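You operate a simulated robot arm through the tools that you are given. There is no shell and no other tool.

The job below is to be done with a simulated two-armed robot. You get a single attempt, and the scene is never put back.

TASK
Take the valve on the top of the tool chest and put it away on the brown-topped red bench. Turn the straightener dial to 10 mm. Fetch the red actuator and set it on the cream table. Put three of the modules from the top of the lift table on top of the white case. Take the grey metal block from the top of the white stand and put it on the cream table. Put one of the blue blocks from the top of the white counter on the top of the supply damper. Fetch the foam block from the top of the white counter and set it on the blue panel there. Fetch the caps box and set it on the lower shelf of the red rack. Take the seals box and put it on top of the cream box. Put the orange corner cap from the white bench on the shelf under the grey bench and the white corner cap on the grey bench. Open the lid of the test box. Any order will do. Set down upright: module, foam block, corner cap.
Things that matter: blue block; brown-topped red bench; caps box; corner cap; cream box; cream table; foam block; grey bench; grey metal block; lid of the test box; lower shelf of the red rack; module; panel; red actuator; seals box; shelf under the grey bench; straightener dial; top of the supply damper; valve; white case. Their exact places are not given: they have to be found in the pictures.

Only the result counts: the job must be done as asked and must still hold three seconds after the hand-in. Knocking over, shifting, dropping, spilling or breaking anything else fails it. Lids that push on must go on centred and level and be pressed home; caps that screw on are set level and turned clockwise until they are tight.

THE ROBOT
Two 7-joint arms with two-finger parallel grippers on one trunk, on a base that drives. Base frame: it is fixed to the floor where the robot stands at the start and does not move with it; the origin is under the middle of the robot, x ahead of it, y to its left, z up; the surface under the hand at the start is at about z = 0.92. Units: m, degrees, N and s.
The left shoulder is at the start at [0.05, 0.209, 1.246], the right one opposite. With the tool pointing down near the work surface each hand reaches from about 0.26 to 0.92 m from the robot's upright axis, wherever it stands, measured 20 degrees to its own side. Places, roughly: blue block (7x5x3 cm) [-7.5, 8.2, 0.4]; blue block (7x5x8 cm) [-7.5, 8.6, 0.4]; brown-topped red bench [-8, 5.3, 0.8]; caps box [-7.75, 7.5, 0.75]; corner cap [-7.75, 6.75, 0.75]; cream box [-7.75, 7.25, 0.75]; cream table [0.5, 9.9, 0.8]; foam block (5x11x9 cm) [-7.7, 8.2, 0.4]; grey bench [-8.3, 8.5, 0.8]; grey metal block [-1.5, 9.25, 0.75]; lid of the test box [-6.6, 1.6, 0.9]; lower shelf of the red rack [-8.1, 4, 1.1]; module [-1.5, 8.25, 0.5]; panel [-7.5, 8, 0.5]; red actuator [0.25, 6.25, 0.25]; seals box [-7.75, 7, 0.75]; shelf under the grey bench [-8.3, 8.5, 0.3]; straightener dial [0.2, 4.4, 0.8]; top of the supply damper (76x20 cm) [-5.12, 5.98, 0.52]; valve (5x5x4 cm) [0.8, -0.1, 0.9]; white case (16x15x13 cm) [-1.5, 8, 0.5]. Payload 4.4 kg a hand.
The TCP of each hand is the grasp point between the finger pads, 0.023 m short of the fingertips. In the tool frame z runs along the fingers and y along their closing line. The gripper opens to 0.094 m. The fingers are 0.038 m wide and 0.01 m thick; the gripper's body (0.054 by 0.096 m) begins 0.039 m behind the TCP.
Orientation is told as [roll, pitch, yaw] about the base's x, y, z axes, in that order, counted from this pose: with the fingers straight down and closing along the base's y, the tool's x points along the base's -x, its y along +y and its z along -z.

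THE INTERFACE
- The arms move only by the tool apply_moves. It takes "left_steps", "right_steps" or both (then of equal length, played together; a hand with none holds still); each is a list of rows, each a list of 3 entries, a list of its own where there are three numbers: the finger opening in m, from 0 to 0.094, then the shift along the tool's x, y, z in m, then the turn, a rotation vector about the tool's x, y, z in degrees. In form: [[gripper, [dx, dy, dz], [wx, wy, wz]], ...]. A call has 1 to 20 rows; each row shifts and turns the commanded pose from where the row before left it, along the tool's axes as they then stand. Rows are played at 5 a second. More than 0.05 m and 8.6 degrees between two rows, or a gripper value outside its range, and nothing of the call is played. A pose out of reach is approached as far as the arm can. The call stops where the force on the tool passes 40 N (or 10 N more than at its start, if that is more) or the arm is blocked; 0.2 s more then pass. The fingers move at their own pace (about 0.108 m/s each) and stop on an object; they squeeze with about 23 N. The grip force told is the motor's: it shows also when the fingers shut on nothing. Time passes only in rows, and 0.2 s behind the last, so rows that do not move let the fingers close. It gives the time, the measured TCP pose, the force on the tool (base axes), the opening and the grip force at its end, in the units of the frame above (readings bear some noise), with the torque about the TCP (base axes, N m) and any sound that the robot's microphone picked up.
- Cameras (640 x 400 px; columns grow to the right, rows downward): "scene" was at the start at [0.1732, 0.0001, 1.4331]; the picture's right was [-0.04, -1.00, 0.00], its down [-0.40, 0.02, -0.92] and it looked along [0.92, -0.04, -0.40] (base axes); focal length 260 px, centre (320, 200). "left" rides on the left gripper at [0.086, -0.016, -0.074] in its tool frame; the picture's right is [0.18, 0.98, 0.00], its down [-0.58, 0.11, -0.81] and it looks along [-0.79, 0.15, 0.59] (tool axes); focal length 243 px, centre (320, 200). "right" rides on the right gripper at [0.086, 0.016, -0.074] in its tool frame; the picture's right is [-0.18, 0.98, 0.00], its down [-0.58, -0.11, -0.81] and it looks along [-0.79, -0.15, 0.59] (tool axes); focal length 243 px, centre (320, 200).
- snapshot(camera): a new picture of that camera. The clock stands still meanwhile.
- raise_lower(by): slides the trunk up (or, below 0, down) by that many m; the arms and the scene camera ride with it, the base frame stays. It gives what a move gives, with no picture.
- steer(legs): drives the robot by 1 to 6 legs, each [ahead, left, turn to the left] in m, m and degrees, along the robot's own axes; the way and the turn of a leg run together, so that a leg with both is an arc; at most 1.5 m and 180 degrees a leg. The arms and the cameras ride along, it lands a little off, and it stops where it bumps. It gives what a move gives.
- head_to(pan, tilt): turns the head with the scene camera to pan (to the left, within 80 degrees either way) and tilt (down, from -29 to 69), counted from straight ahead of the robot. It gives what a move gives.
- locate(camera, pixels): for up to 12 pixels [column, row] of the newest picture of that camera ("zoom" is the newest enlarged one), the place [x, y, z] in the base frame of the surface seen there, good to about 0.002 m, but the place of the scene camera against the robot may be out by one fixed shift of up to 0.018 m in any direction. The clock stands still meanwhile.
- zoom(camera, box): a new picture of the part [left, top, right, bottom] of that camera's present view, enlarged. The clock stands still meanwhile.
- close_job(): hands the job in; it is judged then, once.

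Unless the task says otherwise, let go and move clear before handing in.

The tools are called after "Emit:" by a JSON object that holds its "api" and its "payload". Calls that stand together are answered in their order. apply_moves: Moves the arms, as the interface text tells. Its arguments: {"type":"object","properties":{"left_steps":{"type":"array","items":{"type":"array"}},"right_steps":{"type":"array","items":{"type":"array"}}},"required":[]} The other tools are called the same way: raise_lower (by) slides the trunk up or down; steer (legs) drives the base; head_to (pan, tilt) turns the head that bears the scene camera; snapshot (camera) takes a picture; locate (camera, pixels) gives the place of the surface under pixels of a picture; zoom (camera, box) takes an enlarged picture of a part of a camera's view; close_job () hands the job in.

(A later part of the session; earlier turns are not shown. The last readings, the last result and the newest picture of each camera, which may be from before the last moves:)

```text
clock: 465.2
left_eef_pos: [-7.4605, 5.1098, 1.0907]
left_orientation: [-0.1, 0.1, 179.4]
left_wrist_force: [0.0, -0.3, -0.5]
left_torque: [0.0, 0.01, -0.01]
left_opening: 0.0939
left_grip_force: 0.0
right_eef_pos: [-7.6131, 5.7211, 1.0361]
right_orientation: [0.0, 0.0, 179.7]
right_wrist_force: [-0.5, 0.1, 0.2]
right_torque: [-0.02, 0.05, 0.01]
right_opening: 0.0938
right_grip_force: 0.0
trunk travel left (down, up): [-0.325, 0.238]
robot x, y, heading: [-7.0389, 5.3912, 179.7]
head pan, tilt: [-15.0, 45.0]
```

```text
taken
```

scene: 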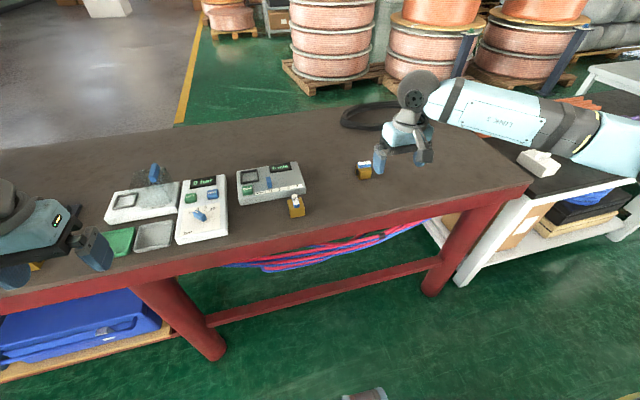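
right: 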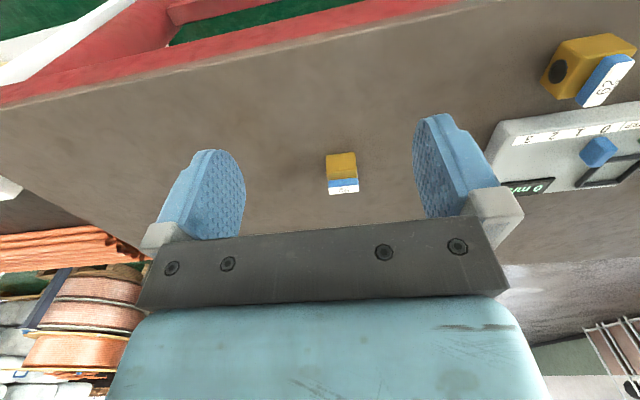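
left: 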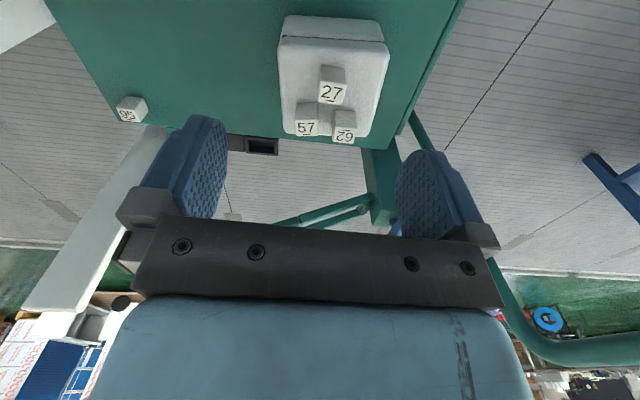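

The valve stands on the red bench. Now I'll go to the white bench with the boxes and corner caps: retract the right hand and strafe right.

Emit:
{"api": "apply_moves", "payload": {"right_steps": [[0.094, [0.045, 0.01, -0.01], [0, 0, 0]], [0.094, [0.045, 0.01, -0.01], [0, 0, 0]], [0.094, [0.045, 0.01, -0.01], [0, 0, 0]], [0.094, [0.02, 0.01, -0.01], [0, 0, 0]]]}}

Emit:
{"api": "head_to", "payload": {"pan": -60, "tilt": 35}}

Emit:
{"api": "snapshot", "payload": {"camera": "scene"}}

```text
clock: 466.2
left_eef_pos: [-7.4624, 5.1106, 1.0902]
left_orientation: [-0.1, 0.1, 179.4]
left_wrist_force: [-0.8, 0.2, -0.2]
left_torque: [0.0, -0.01, 0.01]
left_opening: 0.0941
left_grip_force: 0.1
right_eef_pos: [-7.4594, 5.6789, 1.0722]
right_orientation: [-0.1, 0.1, 179.5]
right_wrist_force: [0.2, -0.7, -0.8]
right_torque: [0.03, -0.02, 0.01]
right_opening: 0.0939
right_grip_force: 0.0
trunk travel left (down, up): [-0.325, 0.238]
robot x, y, heading: [-7.0351, 5.3846, 179.9]
head pan, tilt: [-15.0, 45.0]
```

```text
clock: 467.3
left_eef_pos: [-7.4616, 5.1091, 1.0895]
left_orientation: [-0.2, 0.0, 179.4]
left_wrist_force: [0.3, 0.2, -0.8]
left_torque: [-0.01, -0.02, -0.02]
left_opening: 0.0941
left_grip_force: 0.0
right_eef_pos: [-7.4597, 5.6782, 1.0712]
right_orientation: [0.0, 0.0, 179.6]
right_wrist_force: [0.8, 0.0, -0.2]
right_torque: [0.02, -0.01, -0.02]
right_opening: 0.0938
right_grip_force: 0.1
trunk travel left (down, up): [-0.325, 0.238]
robot x, y, heading: [-7.0364, 5.3876, 179.8]
head pan, tilt: [-60.0, 35.0]
```

```text
taken
```

scene: 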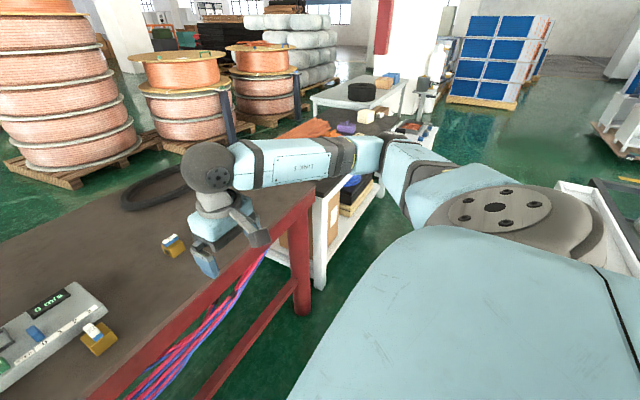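

Emit:
{"api": "steer", "payload": {"legs": [[0.0, -1.1, 0]]}}

Emit:
{"api": "head_to", "payload": {"pan": -20, "tilt": 35}}

Emit:
{"api": "snapshot", "payload": {"camera": "scene"}}

```text
clock: 477.2
left_eef_pos: [-7.4562, 6.2035, 1.0889]
left_orientation: [-0.2, 0.1, 179.4]
left_wrist_force: [-0.1, 0.2, 0.4]
left_torque: [0.01, -0.01, 0.04]
left_opening: 0.0942
left_grip_force: 0.1
right_eef_pos: [-7.4513, 6.7729, 1.0732]
right_orientation: [-0.1, 0.0, 179.6]
right_wrist_force: [0.2, -0.5, 0.7]
right_torque: [0.0, -0.02, 0.0]
right_opening: 0.094
right_grip_force: 0.0
trunk travel left (down, up): [-0.325, 0.238]
robot x, y, heading: [-7.0277, 6.476, 179.7]
head pan, tilt: [-60.0, 35.0]
```

```text
clock: 478.3
left_eef_pos: [-7.4549, 6.2043, 1.0901]
left_orientation: [-0.1, 0.1, 179.3]
left_wrist_force: [0.6, 0.1, 0.8]
left_torque: [0.02, 0.0, 0.01]
left_opening: 0.094
left_grip_force: 0.0
right_eef_pos: [-7.4506, 6.7732, 1.0736]
right_orientation: [0.0, 0.0, 179.5]
right_wrist_force: [0.4, 0.1, -0.1]
right_torque: [0.0, 0.0, -0.01]
right_opening: 0.0938
right_grip_force: 0.0
trunk travel left (down, up): [-0.325, 0.238]
robot x, y, heading: [-7.028, 6.4784, 179.6]
head pan, tilt: [-20.0, 35.0]
```

```text
taken
```

scene: 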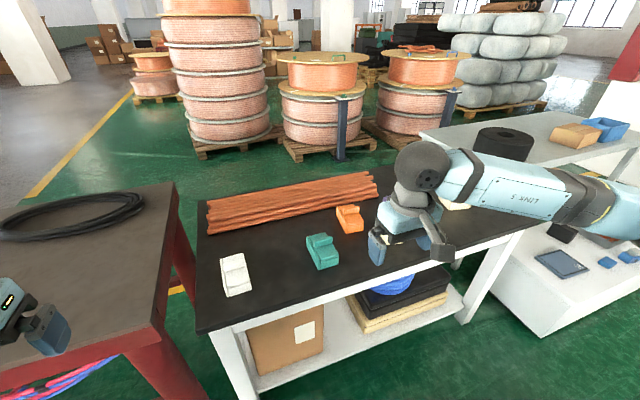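

The white bench (dark top) carries corner caps in white (235,275), teal (322,250) and orange (350,220). I'll locate the edges to move further right safely.

Emit:
{"api": "locate", "payload": {"camera": "scene", "pixels": [[545, 335], [500, 300], [540, 240], [235, 275], [322, 248], [350, 216], [455, 200], [225, 335], [465, 300], [640, 300], [200, 270], [530, 225]]}}

Emit:
{"api": "zoom", "payload": {"camera": "scene", "box": [190, 160, 480, 310]}}

```text
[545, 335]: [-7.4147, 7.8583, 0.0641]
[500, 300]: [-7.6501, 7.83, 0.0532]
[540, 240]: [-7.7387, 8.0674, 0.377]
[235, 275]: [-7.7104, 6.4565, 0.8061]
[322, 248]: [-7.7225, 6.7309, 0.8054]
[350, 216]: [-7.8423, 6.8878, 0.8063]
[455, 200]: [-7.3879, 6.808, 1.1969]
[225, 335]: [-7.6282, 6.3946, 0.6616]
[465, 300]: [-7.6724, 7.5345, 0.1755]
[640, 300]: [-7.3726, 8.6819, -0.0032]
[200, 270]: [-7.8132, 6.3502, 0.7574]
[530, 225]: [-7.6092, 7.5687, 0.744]
```

```text
2.21 times, centred on (335, 235) of scene
```

zoom: 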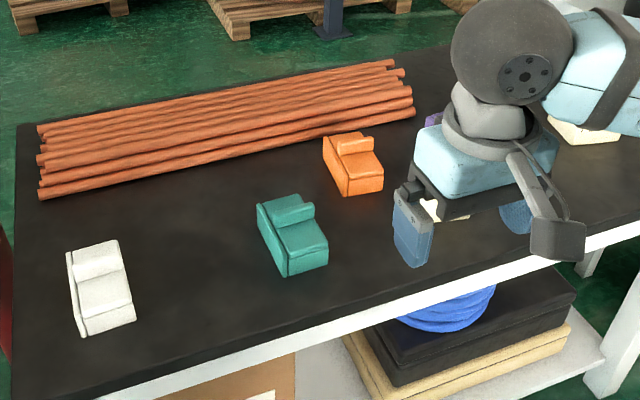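

I'll move right another 0.6 m to see the boxes.

Emit:
{"api": "steer", "payload": {"legs": [[0.0, -0.6, 0]]}}

Emit:
{"api": "head_to", "payload": {"pan": -5, "tilt": 40}}

Emit:
{"api": "snapshot", "payload": {"camera": "scene"}}

```text
clock: 484.1
left_eef_pos: [-7.4502, 6.8115, 1.0895]
left_orientation: [-0.1, 0.2, 180.0]
left_wrist_force: [-0.1, -0.1, 0.0]
left_torque: [0.0, 0.0, 0.01]
left_opening: 0.0941
left_grip_force: 0.1
right_eef_pos: [-7.4516, 7.3822, 1.0729]
right_orientation: [0.1, 0.0, -179.9]
right_wrist_force: [0.7, -0.7, 0.8]
right_torque: [-0.03, 0.01, 0.02]
right_opening: 0.0939
right_grip_force: 0.0
trunk travel left (down, up): [-0.325, 0.238]
robot x, y, heading: [-7.0292, 7.0906, -179.6]
head pan, tilt: [-20.0, 35.0]
```

```text
clock: 484.9
left_eef_pos: [-7.4508, 6.8121, 1.0889]
left_orientation: [-0.1, 0.1, 179.9]
left_wrist_force: [0.0, -1.0, -0.1]
left_torque: [-0.02, -0.03, 0.01]
left_opening: 0.0939
left_grip_force: 0.0
right_eef_pos: [-7.4527, 7.3818, 1.0738]
right_orientation: [0.0, 0.0, -180.0]
right_wrist_force: [0.1, -0.2, 0.7]
right_torque: [0.02, 0.02, 0.01]
right_opening: 0.0939
right_grip_force: 0.2
trunk travel left (down, up): [-0.325, 0.238]
robot x, y, heading: [-7.0298, 7.0898, -180.0]
head pan, tilt: [-5.0, 40.0]
```

```text
taken
```

scene: 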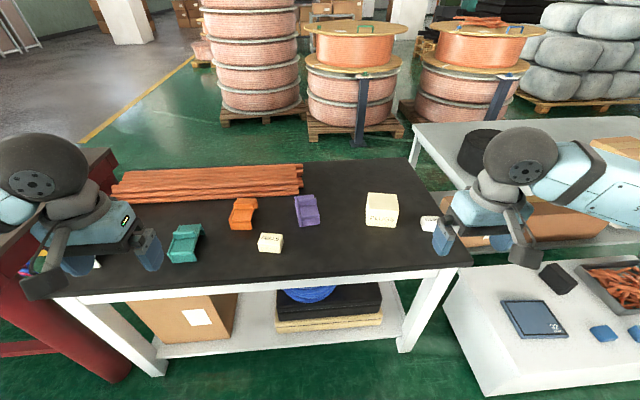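

Emit:
{"api": "zoom", "payload": {"camera": "scene", "box": [150, 170, 460, 300]}}

Emit:
{"api": "zoom", "payload": {"camera": "scene", "box": [400, 110, 640, 390]}}

Emit:
{"api": "locate", "payload": {"camera": "scene", "pixels": [[270, 238], [381, 205], [430, 222], [243, 210], [305, 208], [185, 243], [530, 315], [555, 278], [610, 285], [600, 332], [630, 335], [520, 235]]}}

```text
2.06 times, centred on (305, 235) of scene
```

zoom: 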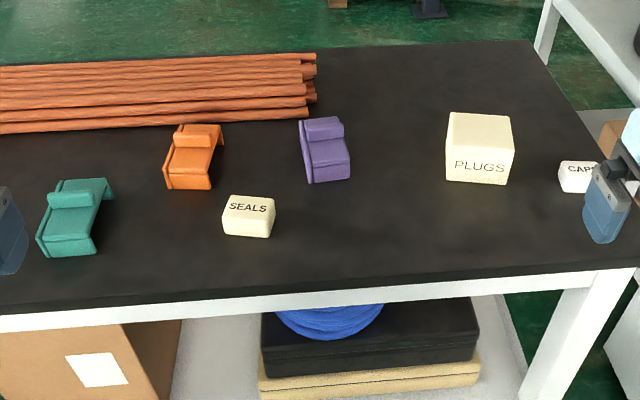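

```text
1.43 times, centred on (520, 250) of scene
```

zoom: 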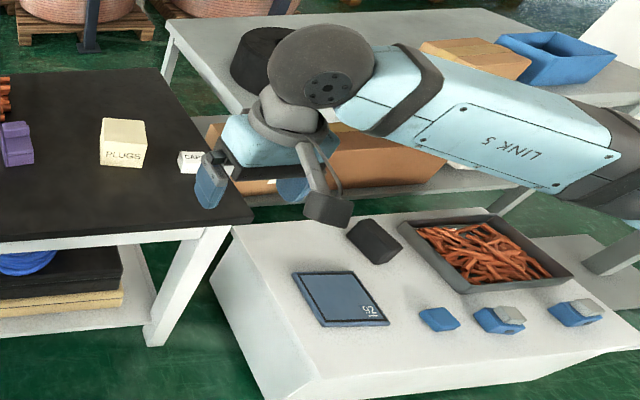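

```text
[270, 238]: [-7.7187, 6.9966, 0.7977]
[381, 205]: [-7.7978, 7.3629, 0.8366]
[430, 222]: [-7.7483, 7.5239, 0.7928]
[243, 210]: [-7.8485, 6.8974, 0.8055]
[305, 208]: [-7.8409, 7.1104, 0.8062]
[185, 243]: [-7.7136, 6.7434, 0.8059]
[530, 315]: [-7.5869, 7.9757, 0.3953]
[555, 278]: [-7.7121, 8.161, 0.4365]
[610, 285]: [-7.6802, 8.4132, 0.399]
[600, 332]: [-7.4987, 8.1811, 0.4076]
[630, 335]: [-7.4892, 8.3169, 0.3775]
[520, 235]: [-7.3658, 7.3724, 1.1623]
```

I can read SEALS at [-7.719,6.997], PLUGS (the cream box) at [-7.80,7.36] and CAPS at [-7.748,7.524]. The counter at right holds a dark foam block, a blue panel and blue blocks. First, seals onto the cream box with the right hand; I'll clear the left hand aside.

Emit:
{"api": "apply_moves", "payload": {"left_steps": [[0.094, [0.0, 0.03, -0.01], [0, 0, 0]], [0.094, [0.0, 0.035, -0.01], [0, 0, 0]], [0.094, [0.0, 0.035, -0.01], [0, 0, 0]], [0.094, [0.0, 0.035, -0.01], [0, 0, 0]], [0.094, [0, 0, 0], [0, 0, 0]], [0.094, [0, 0, 0], [0, 0, 0]], [0.094, [0, 0, 0], [0, 0, 0]], [0.094, [0, 0, 0], [0, 0, 0]], [0.094, [0, 0, 0], [0, 0, 0]], [0.094, [0, 0, 0], [0, 0, 0]]], "right_steps": [[0.094, [-0.017, 0.038, 0.008], [0, 0, 0]], [0.094, [-0.017, 0.038, 0.008], [0, 0, 0]], [0.094, [-0.017, 0.038, 0.008], [0, 0, 0]], [0.094, [-0.017, 0.038, 0.008], [0, 0, 0]], [0.094, [-0.017, 0.038, 0.008], [0, 0, 0]], [0.094, [-0.017, 0.038, 0.008], [0, 0, 0]], [0.094, [-0.017, 0.038, 0.008], [0, 0, 0]], [0.094, [-0.017, 0.038, 0.008], [0, 0, 0]], [0.094, [-0.017, 0.038, 0.008], [0, 0, 0]], [0.094, [-0.017, 0.038, 0.008], [0, 0, 0]]]}}

Emit:
{"api": "snapshot", "payload": {"camera": "right"}}

```text
clock: 487.1
left_eef_pos: [-7.4522, 6.6754, 1.1302]
left_orientation: [-0.2, 0.2, 179.8]
left_wrist_force: [0.1, -0.6, 0.3]
left_torque: [0.01, 0.05, -0.01]
left_opening: 0.0939
left_grip_force: 0.1
right_eef_pos: [-7.6215, 6.9985, 0.9937]
right_orientation: [-0.1, 0.1, -179.9]
right_wrist_force: [-0.5, 0.1, -0.7]
right_torque: [-0.01, -0.01, 0.03]
right_opening: 0.0939
right_grip_force: 0.0
trunk travel left (down, up): [-0.325, 0.238]
robot x, y, heading: [-7.0285, 7.093, -180.1]
head pan, tilt: [-5.0, 40.0]
```

```text
taken
```

right: 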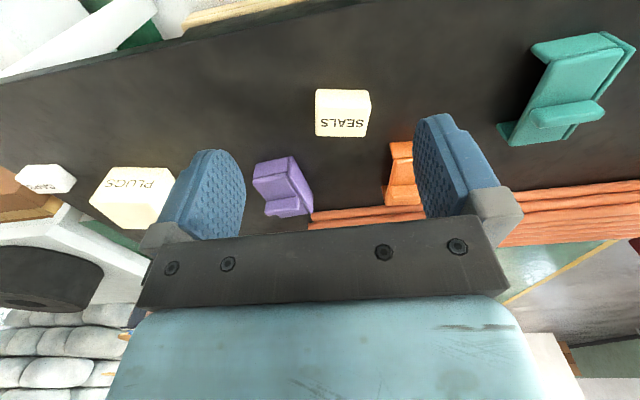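

Emit:
{"api": "zoom", "payload": {"camera": "right", "box": [290, 70, 410, 150]}}

Emit:
{"api": "locate", "payload": {"camera": "zoom", "pixels": [[145, 115], [150, 245], [420, 245], [425, 120], [145, 345], [400, 350], [280, 300], [280, 180]]}}

Emit:
{"api": "locate", "payload": {"camera": "right", "pixels": [[110, 175], [165, 175], [95, 200], [145, 222], [130, 185], [40, 178]]}}

```text
5.00 times, centred on (350, 110) of right
```

zoom: 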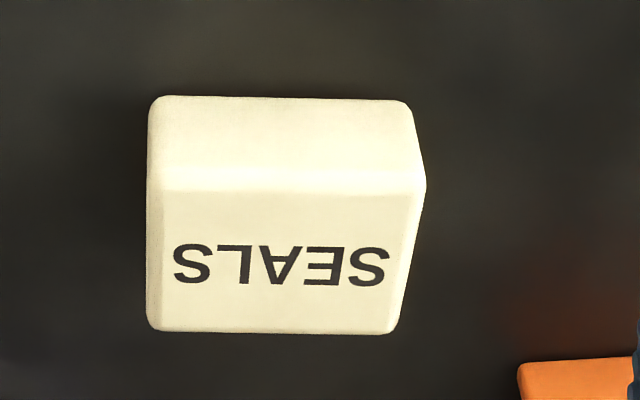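

```text
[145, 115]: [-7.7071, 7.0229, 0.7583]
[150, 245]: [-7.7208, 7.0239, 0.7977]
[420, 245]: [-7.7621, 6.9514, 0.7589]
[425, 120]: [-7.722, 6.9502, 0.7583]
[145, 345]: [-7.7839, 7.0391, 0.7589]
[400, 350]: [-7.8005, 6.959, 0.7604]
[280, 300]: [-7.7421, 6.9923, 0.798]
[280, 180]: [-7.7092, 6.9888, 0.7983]
```

```text
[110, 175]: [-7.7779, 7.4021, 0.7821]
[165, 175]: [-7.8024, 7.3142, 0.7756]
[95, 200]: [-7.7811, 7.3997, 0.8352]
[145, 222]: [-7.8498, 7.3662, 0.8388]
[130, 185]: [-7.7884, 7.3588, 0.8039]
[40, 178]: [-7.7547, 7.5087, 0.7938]
```

Emit:
{"api": "locate", "payload": {"camera": "zoom", "pixels": [[160, 190], [415, 195], [388, 325], [157, 322]]}}

Emit:
{"api": "zoom", "payload": {"camera": "right", "box": [70, 150, 190, 240]}}

Emit:
{"api": "locate", "payload": {"camera": "zoom", "pixels": [[110, 215], [470, 120], [430, 370], [135, 215], [300, 260], [180, 320], [380, 300], [520, 160]]}}

```text
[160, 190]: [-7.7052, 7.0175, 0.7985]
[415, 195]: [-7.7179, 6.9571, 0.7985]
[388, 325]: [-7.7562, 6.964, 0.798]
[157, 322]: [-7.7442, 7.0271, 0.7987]
```

```text
4.44 times, centred on (130, 195) of right
```

zoom: 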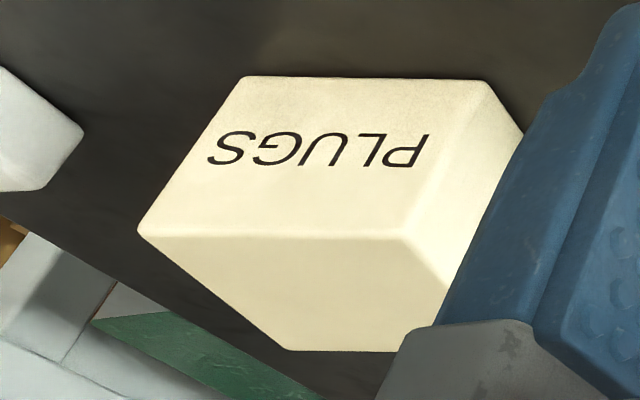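

```text
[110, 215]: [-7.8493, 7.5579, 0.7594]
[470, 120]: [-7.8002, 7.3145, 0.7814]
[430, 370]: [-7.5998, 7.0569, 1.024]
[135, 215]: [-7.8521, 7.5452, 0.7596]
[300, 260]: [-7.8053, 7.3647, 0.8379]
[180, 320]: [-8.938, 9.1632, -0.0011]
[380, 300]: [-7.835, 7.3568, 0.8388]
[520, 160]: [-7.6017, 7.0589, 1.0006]
```

Emit:
{"api": "locate", "payload": {"camera": "zoom", "pixels": [[145, 237], [398, 242], [290, 345], [400, 345], [430, 290], [250, 85], [485, 90]]}}

```text
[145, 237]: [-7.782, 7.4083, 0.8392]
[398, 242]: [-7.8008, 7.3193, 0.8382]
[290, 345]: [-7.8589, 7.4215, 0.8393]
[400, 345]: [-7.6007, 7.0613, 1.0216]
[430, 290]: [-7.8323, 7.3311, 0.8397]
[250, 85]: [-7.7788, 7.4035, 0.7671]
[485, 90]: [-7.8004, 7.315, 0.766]
```

The cream box "PLUGS" top is at z 0.839, centred [-7.830,7.372] and rotated −12°; SEALS is centred [-7.731,6.991], also about −12.5°. I'll grip SEALS with the right hand.

Emit:
{"api": "apply_moves", "payload": {"right_steps": [[0.094, [-0.0365, 0.0024, 0.0312], [0, 0, 0]], [0.094, [-0.0365, 0.0024, 0.0312], [0, 0, 0]], [0.094, [-0.0365, 0.0024, 0.0312], [0, 0, 0]], [0.094, [0, 0, 0.0], [0, 0, 6.25]], [0.094, [0, 0, 0.0], [0, 0, 6.25]], [0.094, [0, 0, 0], [0, 0, 0]]]}}

Emit:
{"api": "snapshot", "payload": {"camera": "right"}}

```text
clock: 488.5
left_eef_pos: [-7.4519, 6.6772, 1.1306]
left_orientation: [-0.1, 0.1, 179.8]
left_wrist_force: [0.1, 0.4, 0.1]
left_torque: [-0.02, 0.02, -0.01]
left_opening: 0.0939
left_grip_force: 0.0
right_eef_pos: [-7.7302, 6.9939, 0.8985]
right_orientation: [0.0, 0.0, 167.6]
right_wrist_force: [0.4, 0.1, -0.5]
right_torque: [-0.01, -0.01, -0.02]
right_opening: 0.0938
right_grip_force: 0.0
trunk travel left (down, up): [-0.325, 0.238]
robot x, y, heading: [-7.0268, 7.0951, -180.0]
head pan, tilt: [-5.0, 40.0]
```

```text
taken
```

right: 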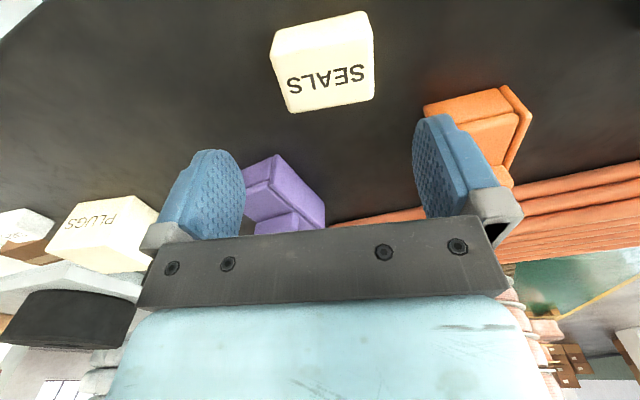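

SEALS is centred between the fingers. I'll descend and grip.

Emit:
{"api": "apply_moves", "payload": {"right_steps": [[0.094, [0, -0.001, 0.04], [0, 0, 0]], [0.094, [0, 0, 0.04], [0, 0, 0]], [0.094, [0, 0, 0.033], [0, 0, 0]], [0.094, [0, 0, 0], [0, 0, 0]], [0.0, [0, 0, 0], [0, 0, 0]], [0.0, [0, 0, 0], [0, 0, 0]]]}}

```text
clock: 489.9
left_eef_pos: [-7.4511, 6.678, 1.1306]
left_orientation: [-0.1, 0.1, 179.9]
left_wrist_force: [-0.3, 0.7, 0.3]
left_torque: [0.0, 0.0, 0.02]
left_opening: 0.0938
left_grip_force: 0.0
right_eef_pos: [-7.7292, 6.9933, 0.7871]
right_orientation: [0.1, 0.0, 167.6]
right_wrist_force: [0.8, -0.8, 1.4]
right_torque: [-0.03, -0.01, -0.01]
right_opening: 0.0698
right_grip_force: 23.2
trunk travel left (down, up): [-0.325, 0.238]
robot x, y, heading: [-7.0293, 7.0901, -179.9]
head pan, tilt: [-5.0, 40.0]
```

Emit:
{"api": "apply_moves", "payload": {"right_steps": [[0.0, [0, 0, -0.03], [0, 0, 0]], [0.0, [0, 0, -0.04], [0, 0, 0]], [0.0, [0, 0, -0.04], [0, 0, 0]], [0.0, [0, 0, -0.04], [0, 0, 0]], [0.0, [-0.0198, -0.0389, 0], [0, 0, 0]], [0.0, [-0.0198, -0.0389, 0], [0, 0, 0]], [0.0, [-0.0198, -0.0389, 0], [0, 0, 0]], [0.0, [-0.0198, -0.0389, 0], [0, 0, 0]], [0.0, [-0.0198, -0.0389, 0], [0, 0, 0]], [0.0, [-0.0198, -0.0389, 0], [0, 0, 0]], [0.0, [-0.0198, -0.0389, 0], [0, 0, 0]], [0.0, [-0.0198, -0.0389, 0], [0, 0, 0]], [0.0, [-0.0198, -0.0389, 0], [0, 0, 0]], [0.0, [0, 0, 0], [0, 0, 0]]]}}

Emit:
{"api": "snapshot", "payload": {"camera": "right"}}

Emit:
{"api": "snapshot", "payload": {"camera": "scene"}}

```text
clock: 492.9
left_eef_pos: [-7.4521, 6.6762, 1.1312]
left_orientation: [-0.2, 0.1, 179.9]
left_wrist_force: [-0.1, 0.5, 0.4]
left_torque: [0.02, 0.01, -0.03]
left_opening: 0.0943
left_grip_force: 0.0
right_eef_pos: [-7.8306, 7.3744, 0.9363]
right_orientation: [-0.1, 0.0, 167.7]
right_wrist_force: [-0.1, -0.3, -1.7]
right_torque: [0.01, 0.02, -0.01]
right_opening: 0.0698
right_grip_force: 22.9
trunk travel left (down, up): [-0.325, 0.238]
robot x, y, heading: [-7.0264, 7.0915, -179.9]
head pan, tilt: [-5.0, 40.0]
```

```text
taken
```

right: 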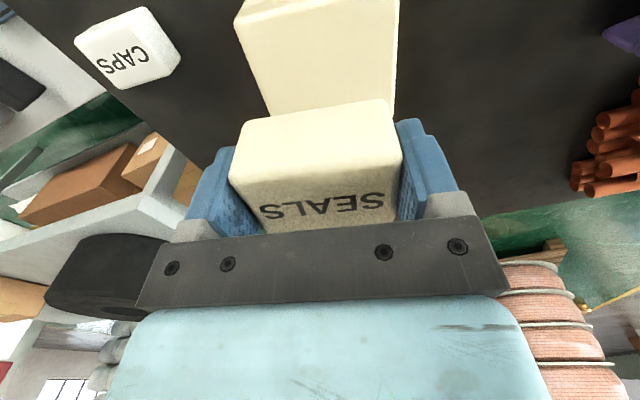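

```text
taken
```

scene: 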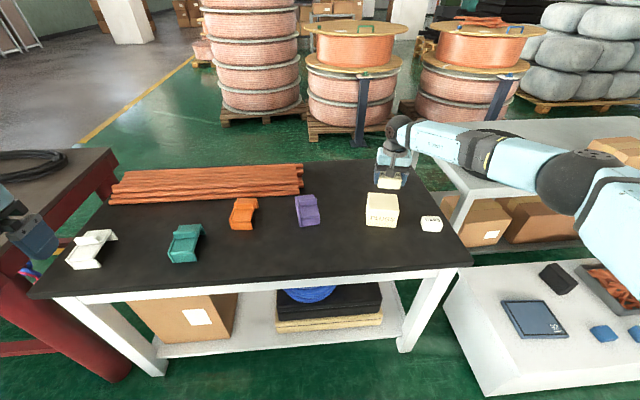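

SEALS is above the cream box. I'll lower to contact.

Emit:
{"api": "apply_moves", "payload": {"right_steps": [[0.0, [0, 0, 0.035], [0, 0, 0]], [0.0, [0, 0, 0.028], [0, 0, 0]], [0.0, [0, 0, 0.002], [0, 0, 0]], [0.0, [0, 0, 0.0015], [0, 0, 0]], [0.0, [0, 0, 0], [0, 0, 0]]]}}

```text
clock: 494.1
left_eef_pos: [-7.4523, 6.6767, 1.1313]
left_orientation: [-0.1, 0.1, 179.8]
left_wrist_force: [0.4, -0.5, 0.4]
left_torque: [0.01, 0.0, 0.04]
left_opening: 0.0942
left_grip_force: 0.1
right_eef_pos: [-7.83, 7.3748, 0.8697]
right_orientation: [0.0, 0.0, 167.6]
right_wrist_force: [0.0, -0.3, -1.1]
right_torque: [-0.02, 0.02, 0.03]
right_opening: 0.0696
right_grip_force: 23.2
trunk travel left (down, up): [-0.325, 0.238]
robot x, y, heading: [-7.0291, 7.0911, -179.8]
head pan, tilt: [-5.0, 40.0]
```

Emit:
{"api": "apply_moves", "payload": {"right_steps": [[0.0, [0, 0, 0.0015], [0, 0, 0]], [0.0, [0, 0, 0.0015], [0, 0, 0]], [0.0, [0, 0, 0], [0, 0, 0]]]}}

```text
clock: 494.9
left_eef_pos: [-7.4511, 6.6751, 1.1304]
left_orientation: [-0.1, 0.1, 180.0]
left_wrist_force: [0.3, -0.6, -1.0]
left_torque: [-0.01, -0.01, 0.02]
left_opening: 0.0942
left_grip_force: 0.0
right_eef_pos: [-7.8292, 7.3757, 0.8681]
right_orientation: [0.0, 0.1, 167.6]
right_wrist_force: [-0.2, 0.8, 0.8]
right_torque: [-0.01, 0.01, 0.0]
right_opening: 0.0698
right_grip_force: 23.4
trunk travel left (down, up): [-0.325, 0.238]
robot x, y, heading: [-7.0299, 7.0899, -180.0]
head pan, tilt: [-5.0, 40.0]
```

Light contact. One more millimetre, then release and lift.

Emit:
{"api": "apply_moves", "payload": {"right_steps": [[0.0, [0, 0, 0.001], [0, 0, 0]], [0.08, [0, 0, 0], [0, 0, 0]], [0.085, [0, 0, 0], [0, 0, 0]], [0.085, [0, 0, -0.03], [0, 0, 0]], [0.09, [0, 0, -0.045], [0, 0, 0]], [0.094, [0, 0, -0.045], [0, 0, 0]], [0.094, [0.04, 0, 0], [0, 0, 0]], [0.094, [0.04, 0, 0], [0, 0, 0]]]}}

Emit:
{"api": "snapshot", "payload": {"camera": "right"}}

```text
clock: 496.7
left_eef_pos: [-7.4512, 6.6765, 1.1317]
left_orientation: [-0.1, 0.2, 179.9]
left_wrist_force: [0.4, 0.0, 0.4]
left_torque: [0.03, 0.02, 0.0]
left_opening: 0.0939
left_grip_force: 0.0
right_eef_pos: [-7.7492, 7.357, 0.9861]
right_orientation: [0.0, 0.0, 167.6]
right_wrist_force: [-0.4, -0.7, 0.5]
right_torque: [-0.01, -0.01, 0.02]
right_opening: 0.0942
right_grip_force: 0.1
trunk travel left (down, up): [-0.325, 0.238]
robot x, y, heading: [-7.0305, 7.0918, -180.0]
head pan, tilt: [-5.0, 40.0]
```

```text
taken
```

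right: 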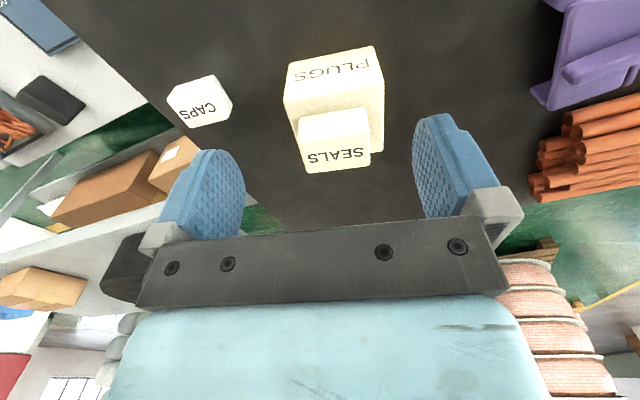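

SEALS now sits on the cream box. Next the CAPS box at (200,100): I'll zoom and measure it.

Emit:
{"api": "zoom", "payload": {"camera": "right", "box": [150, 60, 250, 140]}}

Emit:
{"api": "locate", "payload": {"camera": "zoom", "pixels": [[130, 210], [370, 190], [450, 350], [230, 400], [200, 120], [430, 230], [500, 270], [180, 300], [330, 290]]}}

```text
5.00 times, centred on (200, 100) of right
```

zoom: 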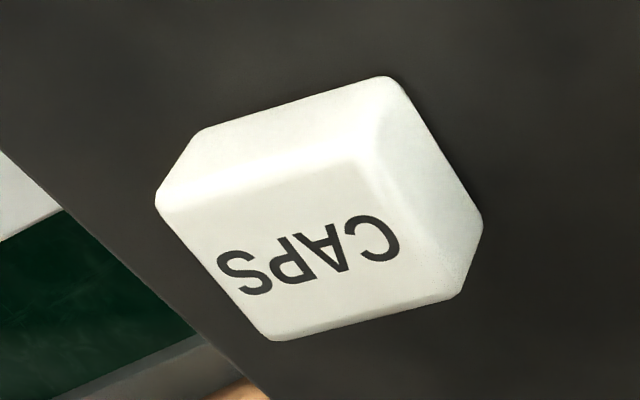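

```text
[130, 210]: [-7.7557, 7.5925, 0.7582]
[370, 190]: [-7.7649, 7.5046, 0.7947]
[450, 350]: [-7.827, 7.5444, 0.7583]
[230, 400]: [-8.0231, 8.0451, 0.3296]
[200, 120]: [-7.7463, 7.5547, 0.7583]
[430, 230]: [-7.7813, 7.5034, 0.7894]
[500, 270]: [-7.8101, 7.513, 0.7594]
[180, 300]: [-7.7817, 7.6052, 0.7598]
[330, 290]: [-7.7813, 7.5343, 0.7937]
```

Emit:
{"api": "locate", "payload": {"camera": "zoom", "pixels": [[178, 208], [372, 172], [440, 285], [280, 328], [300, 250], [195, 140], [380, 85]]}}

```text
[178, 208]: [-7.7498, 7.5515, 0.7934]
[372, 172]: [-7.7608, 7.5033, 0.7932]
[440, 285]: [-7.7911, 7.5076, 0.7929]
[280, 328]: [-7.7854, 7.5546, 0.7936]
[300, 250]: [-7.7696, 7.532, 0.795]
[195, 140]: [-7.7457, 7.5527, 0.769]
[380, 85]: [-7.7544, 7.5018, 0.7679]
```

CAPS is about 0.05×0.035×0.035, centred [-7.772,7.529] and rotated −10°. For the rack shelf I want a forward-tilted grasp (fingers 50° below horizontal), so I'll move the right hand clear and tilt it.

Emit:
{"api": "apply_moves", "payload": {"right_steps": [[0.08, [0.0213, -0.0431, 0], [0, 0, 0]], [0.08, [0.0213, -0.0431, 0], [0, 0, 0]], [0.08, [0.0213, -0.0431, 0], [0, 0, 0]], [0.08, [0.0213, -0.0431, 0], [0, 0, 0]], [0.08, [0, 0, 0], [0, 0, -2.4]], [0.08, [0, 0, 0], [0, -8, 0]], [0.08, [0, 0, 0], [0, -8, 0]], [0.08, [0, 0, 0], [0, -8, 0]], [0.08, [0, 0, 0], [0, -8, 0]], [0.08, [0, 0, 0], [0, -8, 0]]]}}

Emit:
{"api": "snapshot", "payload": {"camera": "right"}}

Emit:
{"api": "snapshot", "payload": {"camera": "scene"}}

```text
clock: 498.9
left_eef_pos: [-7.4496, 6.6756, 1.1315]
left_orientation: [-0.1, 0.2, 179.8]
left_wrist_force: [0.1, -0.3, -0.2]
left_torque: [-0.02, 0.04, 0.0]
left_opening: 0.0941
left_grip_force: 0.1
right_eef_pos: [-7.6305, 7.5072, 0.9871]
right_orientation: [0.0, -40.2, 170.0]
right_wrist_force: [-1.0, 0.2, 0.5]
right_torque: [0.01, 0.02, -0.01]
right_opening: 0.08
right_grip_force: 0.1
trunk travel left (down, up): [-0.325, 0.238]
robot x, y, heading: [-7.0276, 7.0892, -180.0]
head pan, tilt: [-5.0, 40.0]
```

```text
taken
```

right: 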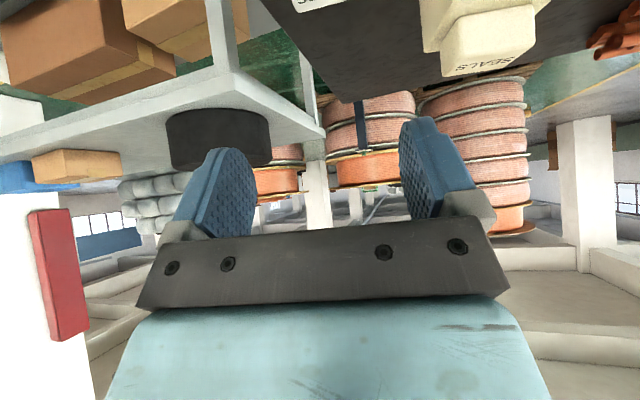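

```text
taken
```

scene: 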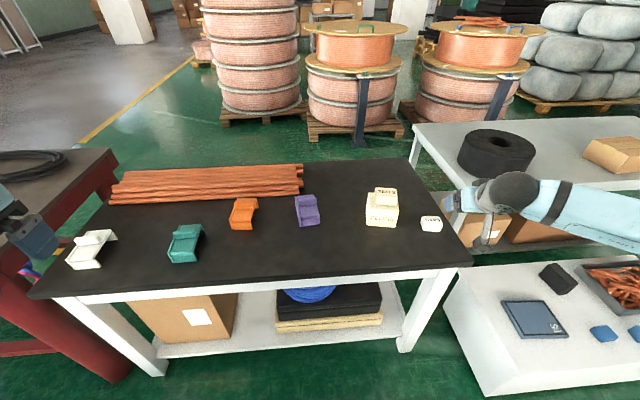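

Emit:
{"api": "apply_moves", "payload": {"right_steps": [[0.08, [0.0059, 0.001, 0.0475], [0, 0, 0]], [0.08, [0.0059, 0.001, 0.0475], [0, 0, 0]], [0.08, [0.0059, 0.001, 0.0475], [0, 0, 0]], [0.08, [0, 0, 0], [0, 0, 0]]]}}

Emit:
{"api": "snapshot", "payload": {"camera": "right"}}

Emit:
{"api": "zoom", "payload": {"camera": "scene", "box": [330, 150, 530, 290]}}

```text
clock: 499.9
left_eef_pos: [-7.451, 6.6761, 1.1297]
left_orientation: [-0.1, 0.1, 179.9]
left_wrist_force: [-0.4, -0.2, 0.7]
left_torque: [0.02, 0.07, -0.03]
left_opening: 0.0939
left_grip_force: 0.0
right_eef_pos: [-7.7096, 7.5194, 0.8642]
right_orientation: [0.1, -40.0, 170.0]
right_wrist_force: [1.0, 0.0, 0.1]
right_torque: [-0.02, 0.0, 0.0]
right_opening: 0.0801
right_grip_force: 0.0
trunk travel left (down, up): [-0.325, 0.238]
robot x, y, heading: [-7.0261, 7.0925, -180.3]
head pan, tilt: [-5.0, 40.0]
```

```text
taken
```

right: 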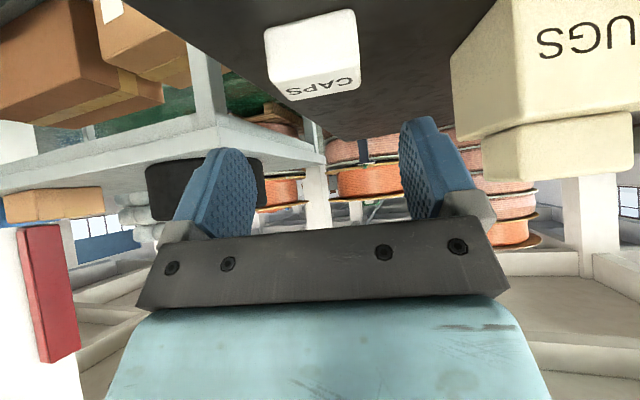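

```text
2.86 times, centred on (430, 220) of scene
```

zoom: 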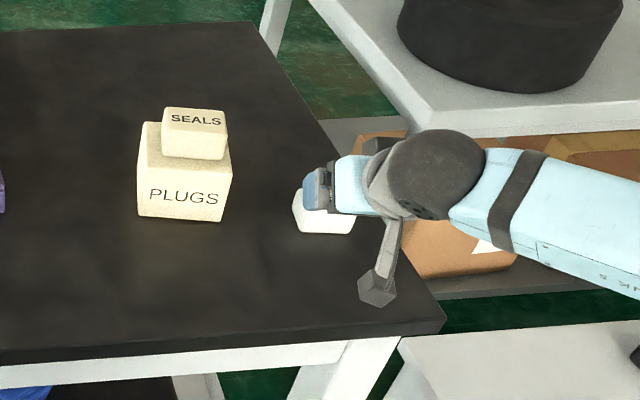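

CAPS (312,50) is in line with the fingers. I'll advance along the tool axis and grip.

Emit:
{"api": "apply_moves", "payload": {"right_steps": [[0.08, [0, 0, 0.04], [0, 0, 0]], [0.08, [0, 0, 0.035], [0, 0, 0]], [0.08, [0, 0, 0.02], [0, 0, 0]], [0.08, [0, 0, 0], [0, 0, 0]]]}}

Emit:
{"api": "snapshot", "payload": {"camera": "right"}}

```text
clock: 500.9
left_eef_pos: [-7.4519, 6.6779, 1.1308]
left_orientation: [-0.1, 0.0, 179.8]
left_wrist_force: [0.6, -0.1, 0.1]
left_torque: [-0.02, 0.02, 0.01]
left_opening: 0.094
left_grip_force: 0.0
right_eef_pos: [-7.7697, 7.5296, 0.7922]
right_orientation: [0.0, -40.0, 170.0]
right_wrist_force: [0.3, -0.6, -0.3]
right_torque: [0.02, 0.02, 0.01]
right_opening: 0.0801
right_grip_force: 0.0
trunk travel left (down, up): [-0.325, 0.238]
robot x, y, heading: [-7.027, 7.0911, -179.4]
head pan, tilt: [-5.0, 40.0]
```

```text
taken
```

right: 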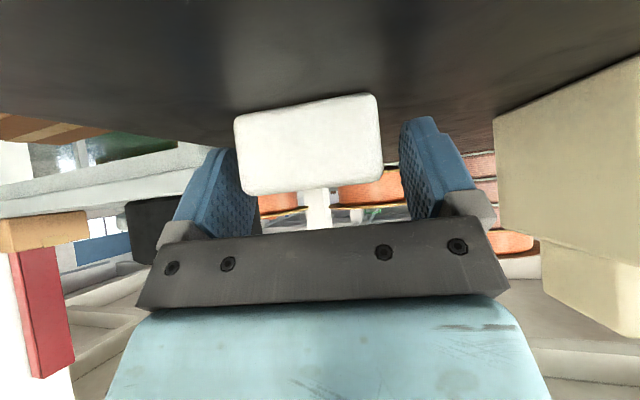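

CAPS is between the fingers. Closing and lifting.

Emit:
{"api": "apply_moves", "payload": {"right_steps": [[0.0, [0, 0, 0], [0, 0, 0]], [0.0, [0, 0, 0], [0, 0, 0]], [0.0, [0, 0, 0], [0, 0, 0]], [0.0, [0, 0, -0.01], [0, 0, 0]], [0.0, [-0.02, 0, -0.03], [0, 0, 0]], [0.0, [-0.02, 0, -0.035], [0, 0, 0]], [0.0, [-0.02, 0, -0.04], [0, 0, 0]], [0.0, [-0.02, 0, -0.04], [0, 0, 0]]]}}

Emit:
{"api": "snapshot", "payload": {"camera": "right"}}

```text
clock: 502.7
left_eef_pos: [-7.4504, 6.6757, 1.1301]
left_orientation: [-0.1, 0.1, 179.9]
left_wrist_force: [0.4, -0.8, 0.2]
left_torque: [0.01, 0.0, 0.03]
left_opening: 0.0939
left_grip_force: 0.1
right_eef_pos: [-7.729, 7.5214, 0.9638]
right_orientation: [-0.2, -40.1, 170.1]
right_wrist_force: [1.3, -0.5, -0.6]
right_torque: [0.0, -0.01, 0.0]
right_opening: 0.0595
right_grip_force: 23.1
trunk travel left (down, up): [-0.325, 0.238]
robot x, y, heading: [-7.0304, 7.0933, -179.8]
head pan, tilt: [-5.0, 40.0]
```

```text
taken
```

right: 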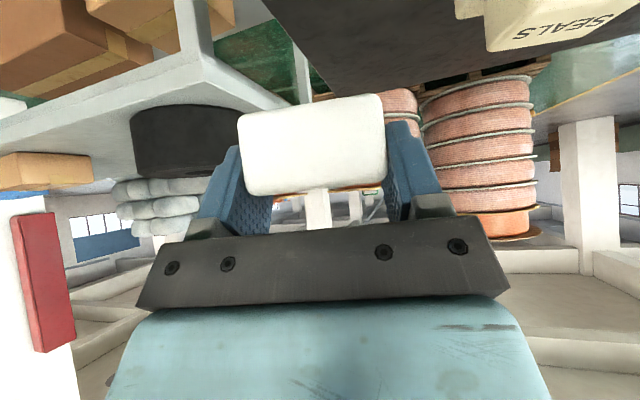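

CAPS is held (opening 0.0595). I'll move the left hand inward, raise the trunk (to clear the gas cylinder), and strafe left toward the red rack.

Emit:
{"api": "apply_moves", "payload": {"left_steps": [[0.094, [0.0, -0.035, -0.01], [0, 0, 0]], [0.094, [0.01, -0.035, -0.01], [0, 0, 0]], [0.094, [0.01, -0.035, -0.01], [0, 0, 0]], [0.094, [0.01, -0.035, -0.01], [0, 0, 0]], [0.094, [0.01, -0.02, -0.01], [0, 0, 0]]], "right_steps": [[0.0, [-0.02, 0, -0.035], [0, 0, 0]], [0.0, [-0.02, 0, -0.035], [0, 0, 0]], [0.0, [-0.01, 0, -0.035], [0, 0, 0]], [0.0, [0, 0, -0.04], [0, 0, 0]], [0.0, [0, 0, -0.04], [0, 0, 0]]]}}

Emit:
{"api": "raise_lower", "payload": {"by": 0.235}}

Emit:
{"api": "steer", "payload": {"legs": [[0, 1.4, 0]]}}

```text
clock: 503.9
left_eef_pos: [-7.4098, 6.8383, 1.1806]
left_orientation: [-0.2, 0.1, 179.8]
left_wrist_force: [-0.1, 0.1, -0.9]
left_torque: [0.01, 0.0, -0.03]
left_opening: 0.0941
left_grip_force: 0.2
right_eef_pos: [-7.6503, 7.5085, 1.1388]
right_orientation: [0.0, -40.1, 170.0]
right_wrist_force: [0.0, -0.4, -1.7]
right_torque: [-0.01, 0.05, 0.0]
right_opening: 0.0598
right_grip_force: 23.1
trunk travel left (down, up): [-0.325, 0.238]
robot x, y, heading: [-7.0289, 7.0898, -180.0]
head pan, tilt: [-5.0, 40.0]
```

```text
clock: 506.3
left_eef_pos: [-7.4118, 6.8382, 1.415]
left_orientation: [-0.1, 0.1, 179.9]
left_wrist_force: [0.0, 0.0, 0.1]
left_torque: [0.01, 0.01, -0.01]
left_opening: 0.094
left_grip_force: 0.0
right_eef_pos: [-7.6505, 7.5086, 1.3718]
right_orientation: [0.0, -39.9, 170.1]
right_wrist_force: [-1.6, 0.4, -0.8]
right_torque: [0.0, 0.01, -0.01]
right_opening: 0.0596
right_grip_force: 22.8
trunk travel left (down, up): [-0.56, 0.003]
robot x, y, heading: [-7.0265, 7.0925, -180.1]
head pan, tilt: [-5.0, 40.0]
```

```text
clock: 518.9
left_eef_pos: [-7.4326, 5.4315, 1.4171]
left_orientation: [0.0, 0.1, 178.4]
left_wrist_force: [0.0, -0.1, -0.3]
left_torque: [-0.01, -0.01, 0.0]
left_opening: 0.0943
left_grip_force: 0.1
right_eef_pos: [-7.656, 6.1089, 1.3728]
right_orientation: [0.1, -40.0, 168.6]
right_wrist_force: [0.2, 0.4, -0.7]
right_torque: [-0.01, 0.01, 0.01]
right_opening: 0.0596
right_grip_force: 22.9
trunk travel left (down, up): [-0.56, 0.003]
robot x, y, heading: [-7.0481, 5.6747, 178.7]
head pan, tilt: [-5.0, 40.0]
```

Emit:
{"api": "steer", "payload": {"legs": [[-0.01, 1.2, 1.3]]}}

Emit:
{"api": "head_to", "payload": {"pan": 20, "tilt": 30}}

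Emit:
{"api": "snapshot", "payload": {"camera": "scene"}}

```text
clock: 529.6
left_eef_pos: [-7.4387, 4.2309, 1.4149]
left_orientation: [0.0, 0.1, 179.3]
left_wrist_force: [-0.5, -1.1, 0.4]
left_torque: [-0.01, 0.01, 0.03]
left_opening: 0.094
left_grip_force: 0.1
right_eef_pos: [-7.6728, 4.9051, 1.3713]
right_orientation: [0.0, -39.9, 169.4]
right_wrist_force: [0.5, -0.1, -0.7]
right_torque: [-0.04, -0.01, -0.01]
right_opening: 0.0596
right_grip_force: 22.7
trunk travel left (down, up): [-0.56, 0.003]
robot x, y, heading: [-7.0574, 4.4846, 179.2]
head pan, tilt: [-5.0, 40.0]
```

```text
clock: 530.5
left_eef_pos: [-7.4391, 4.2306, 1.4153]
left_orientation: [-0.2, 0.1, 179.4]
left_wrist_force: [-0.4, -0.2, 0.3]
left_torque: [0.0, 0.02, 0.04]
left_opening: 0.0941
left_grip_force: 0.0
right_eef_pos: [-7.6731, 4.9054, 1.3719]
right_orientation: [-0.1, -40.1, 169.3]
right_wrist_force: [0.5, -0.1, -1.3]
right_torque: [0.02, 0.04, 0.0]
right_opening: 0.0594
right_grip_force: 22.7
trunk travel left (down, up): [-0.56, 0.003]
robot x, y, heading: [-7.0544, 4.4813, 179.4]
head pan, tilt: [20.0, 30.0]
```

```text
taken
```

scene: 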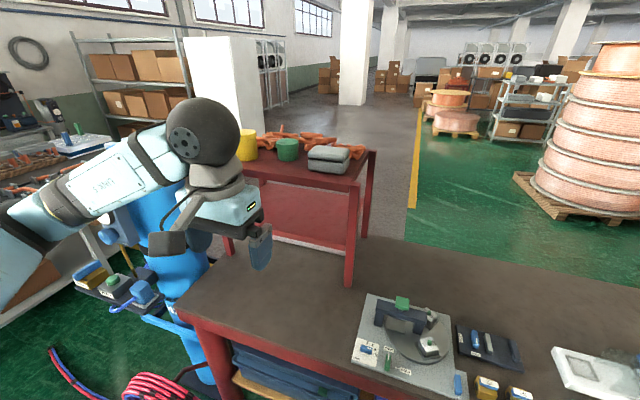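

The red rack shows a top with buckets (315,165) and a lower shelf (305,215). I'll measure them.

Emit:
{"api": "locate", "payload": {"camera": "scene", "pixels": [[300, 178], [350, 180], [300, 215], [330, 215], [290, 235], [335, 240], [348, 283], [352, 230], [265, 205], [230, 240], [370, 160], [310, 250]]}}

Emit:
{"api": "zoom", "payload": {"camera": "scene", "box": [210, 120, 410, 300]}}

```text
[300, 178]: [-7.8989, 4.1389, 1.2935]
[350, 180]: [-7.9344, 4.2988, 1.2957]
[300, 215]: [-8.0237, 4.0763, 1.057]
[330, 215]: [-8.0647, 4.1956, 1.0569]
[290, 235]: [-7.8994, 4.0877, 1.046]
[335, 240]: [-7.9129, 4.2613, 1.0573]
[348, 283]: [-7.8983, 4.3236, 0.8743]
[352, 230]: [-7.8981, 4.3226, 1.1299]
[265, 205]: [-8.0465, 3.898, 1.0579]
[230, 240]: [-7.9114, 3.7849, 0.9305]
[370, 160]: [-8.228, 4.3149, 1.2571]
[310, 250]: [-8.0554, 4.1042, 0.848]
```

```text
2.22 times, centred on (310, 210) of scene
```

zoom: 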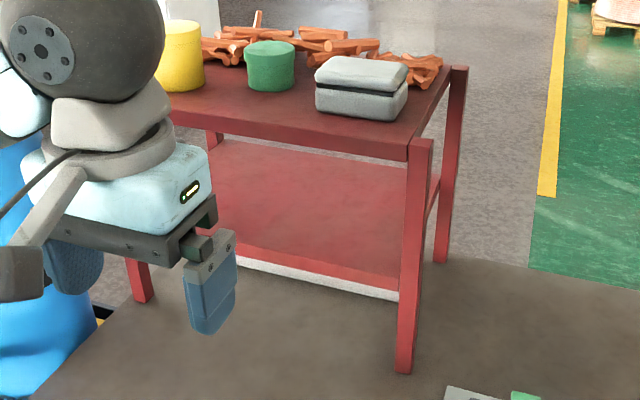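

The rack's lower shelf is empty: surface z≈1.058, front edge x≈−7.90, y 3.79–4.32, with about 0.21 m of headroom. I'll strafe left 0.42 m to line up the right arm.

Emit:
{"api": "steer", "payload": {"legs": [[0.0, 0.42, 0.6]]}}

Emit:
{"api": "snapshot", "payload": {"camera": "scene"}}

Emit:
{"api": "snapshot", "payload": {"camera": "right"}}

```text
clock: 534.8
left_eef_pos: [-7.4412, 3.8027, 1.4154]
left_orientation: [-0.1, 0.2, 179.6]
left_wrist_force: [-0.3, 0.6, -0.4]
left_torque: [-0.02, -0.01, 0.01]
left_opening: 0.0942
left_grip_force: 0.0
right_eef_pos: [-7.6769, 4.4757, 1.3715]
right_orientation: [0.0, -40.0, 169.7]
right_wrist_force: [0.0, 0.2, -1.2]
right_torque: [-0.03, 0.02, 0.01]
right_opening: 0.0593
right_grip_force: 22.8
trunk travel left (down, up): [-0.56, 0.003]
robot x, y, heading: [-7.056, 4.0534, 179.6]
head pan, tilt: [20.0, 30.0]
```

```text
taken
```

scene: 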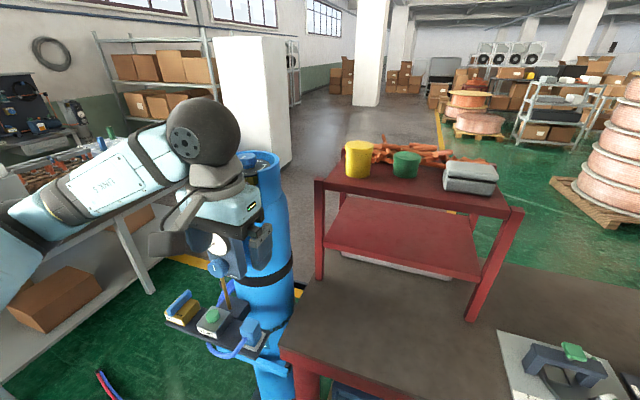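

```text
taken
```

right: 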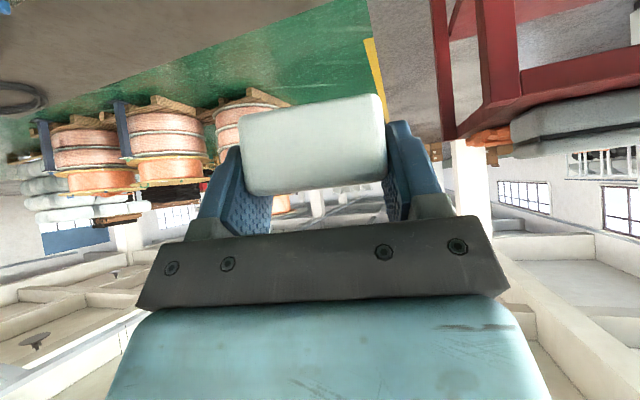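

Emit:
{"api": "locate", "payload": {"camera": "scene", "pixels": [[430, 250], [400, 245], [430, 268], [478, 275], [470, 315], [335, 240], [420, 190], [500, 205], [440, 210]]}}

Emit:
{"api": "zoom", "payload": {"camera": "scene", "box": [300, 130, 560, 340]}}

```text
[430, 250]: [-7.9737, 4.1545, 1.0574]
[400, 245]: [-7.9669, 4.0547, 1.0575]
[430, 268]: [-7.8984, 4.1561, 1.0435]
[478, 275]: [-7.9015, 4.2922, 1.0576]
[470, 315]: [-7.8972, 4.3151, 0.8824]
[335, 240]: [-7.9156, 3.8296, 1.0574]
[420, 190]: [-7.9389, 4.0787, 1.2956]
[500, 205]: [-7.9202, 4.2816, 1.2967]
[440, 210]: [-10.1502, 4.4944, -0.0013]
```

```text
1.90 times, centred on (430, 235) of scene
```

zoom: 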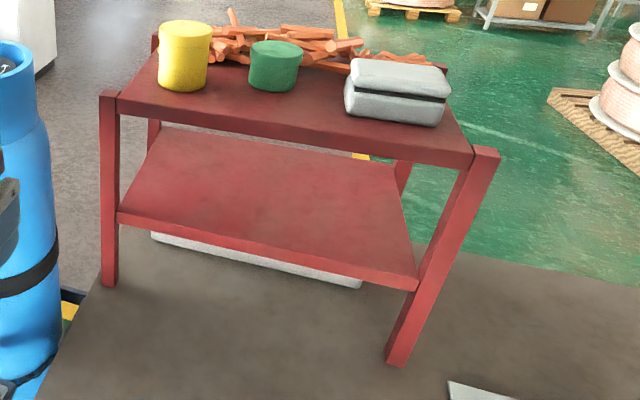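

The shelf front edge is x≈−7.89 and its surface z≈1.059. I'll bring CAPS in front of the shelf first.

Emit:
{"api": "apply_moves", "payload": {"right_steps": [[0.0, [0.0124, 0.0341, 0.0231], [0, 0, 0]], [0.0, [0.0124, 0.0341, 0.0231], [0, 0, 0]], [0.0, [0.0124, 0.0341, 0.0231], [0, 0, 0]], [0.0, [0.0124, 0.0341, 0.0231], [0, 0, 0]], [0.0, [0.0124, 0.0341, 0.0231], [0, 0, 0]], [0.0, [0.0124, 0.0341, 0.0231], [0, 0, 0]], [0.0, [0.0124, 0.0341, 0.0231], [0, 0, 0]], [0.0, [0.0124, 0.0341, 0.0231], [0, 0, 0]], [0.0, [0.0124, 0.0341, 0.0231], [0, 0, 0]], [0.0, [0.0124, 0.0341, 0.0231], [0, 0, 0]], [0.0, [0, 0, 0], [0, 0, 0]]]}}

Emit:
{"api": "snapshot", "payload": {"camera": "scene"}}

Emit:
{"api": "snapshot", "payload": {"camera": "right"}}

```text
clock: 537.2
left_eef_pos: [-7.4395, 3.8033, 1.4159]
left_orientation: [-0.1, 0.1, 179.6]
left_wrist_force: [-0.1, -0.2, -0.5]
left_torque: [-0.02, 0.01, 0.01]
left_opening: 0.0942
left_grip_force: 0.1
right_eef_pos: [-7.7899, 4.1492, 1.1125]
right_orientation: [0.0, -40.0, 169.7]
right_wrist_force: [-0.3, 0.7, -0.9]
right_torque: [-0.02, -0.01, 0.01]
right_opening: 0.0593
right_grip_force: 23.3
trunk travel left (down, up): [-0.56, 0.003]
robot x, y, heading: [-7.0581, 4.0561, 179.7]
head pan, tilt: [20.0, 30.0]
```

```text
taken
```

scene: 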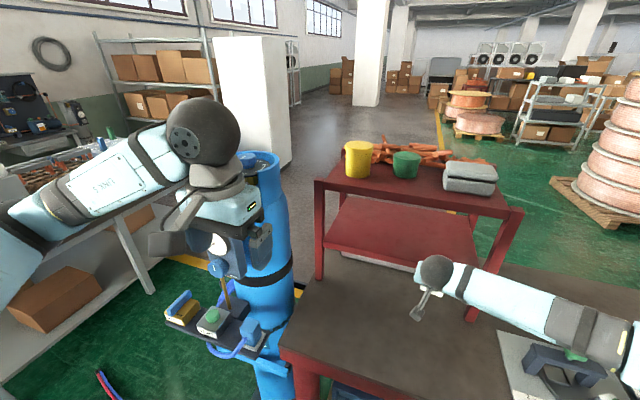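

```text
taken
```

right: 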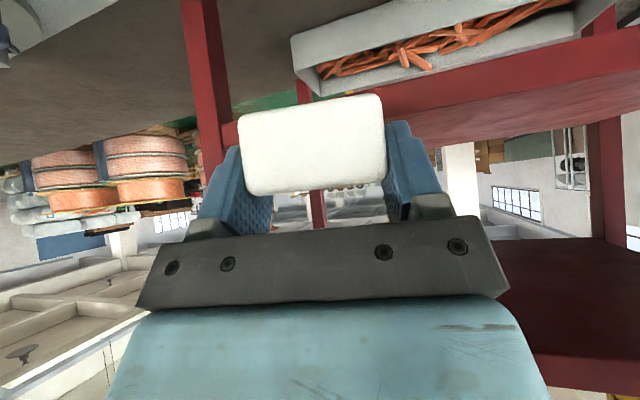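

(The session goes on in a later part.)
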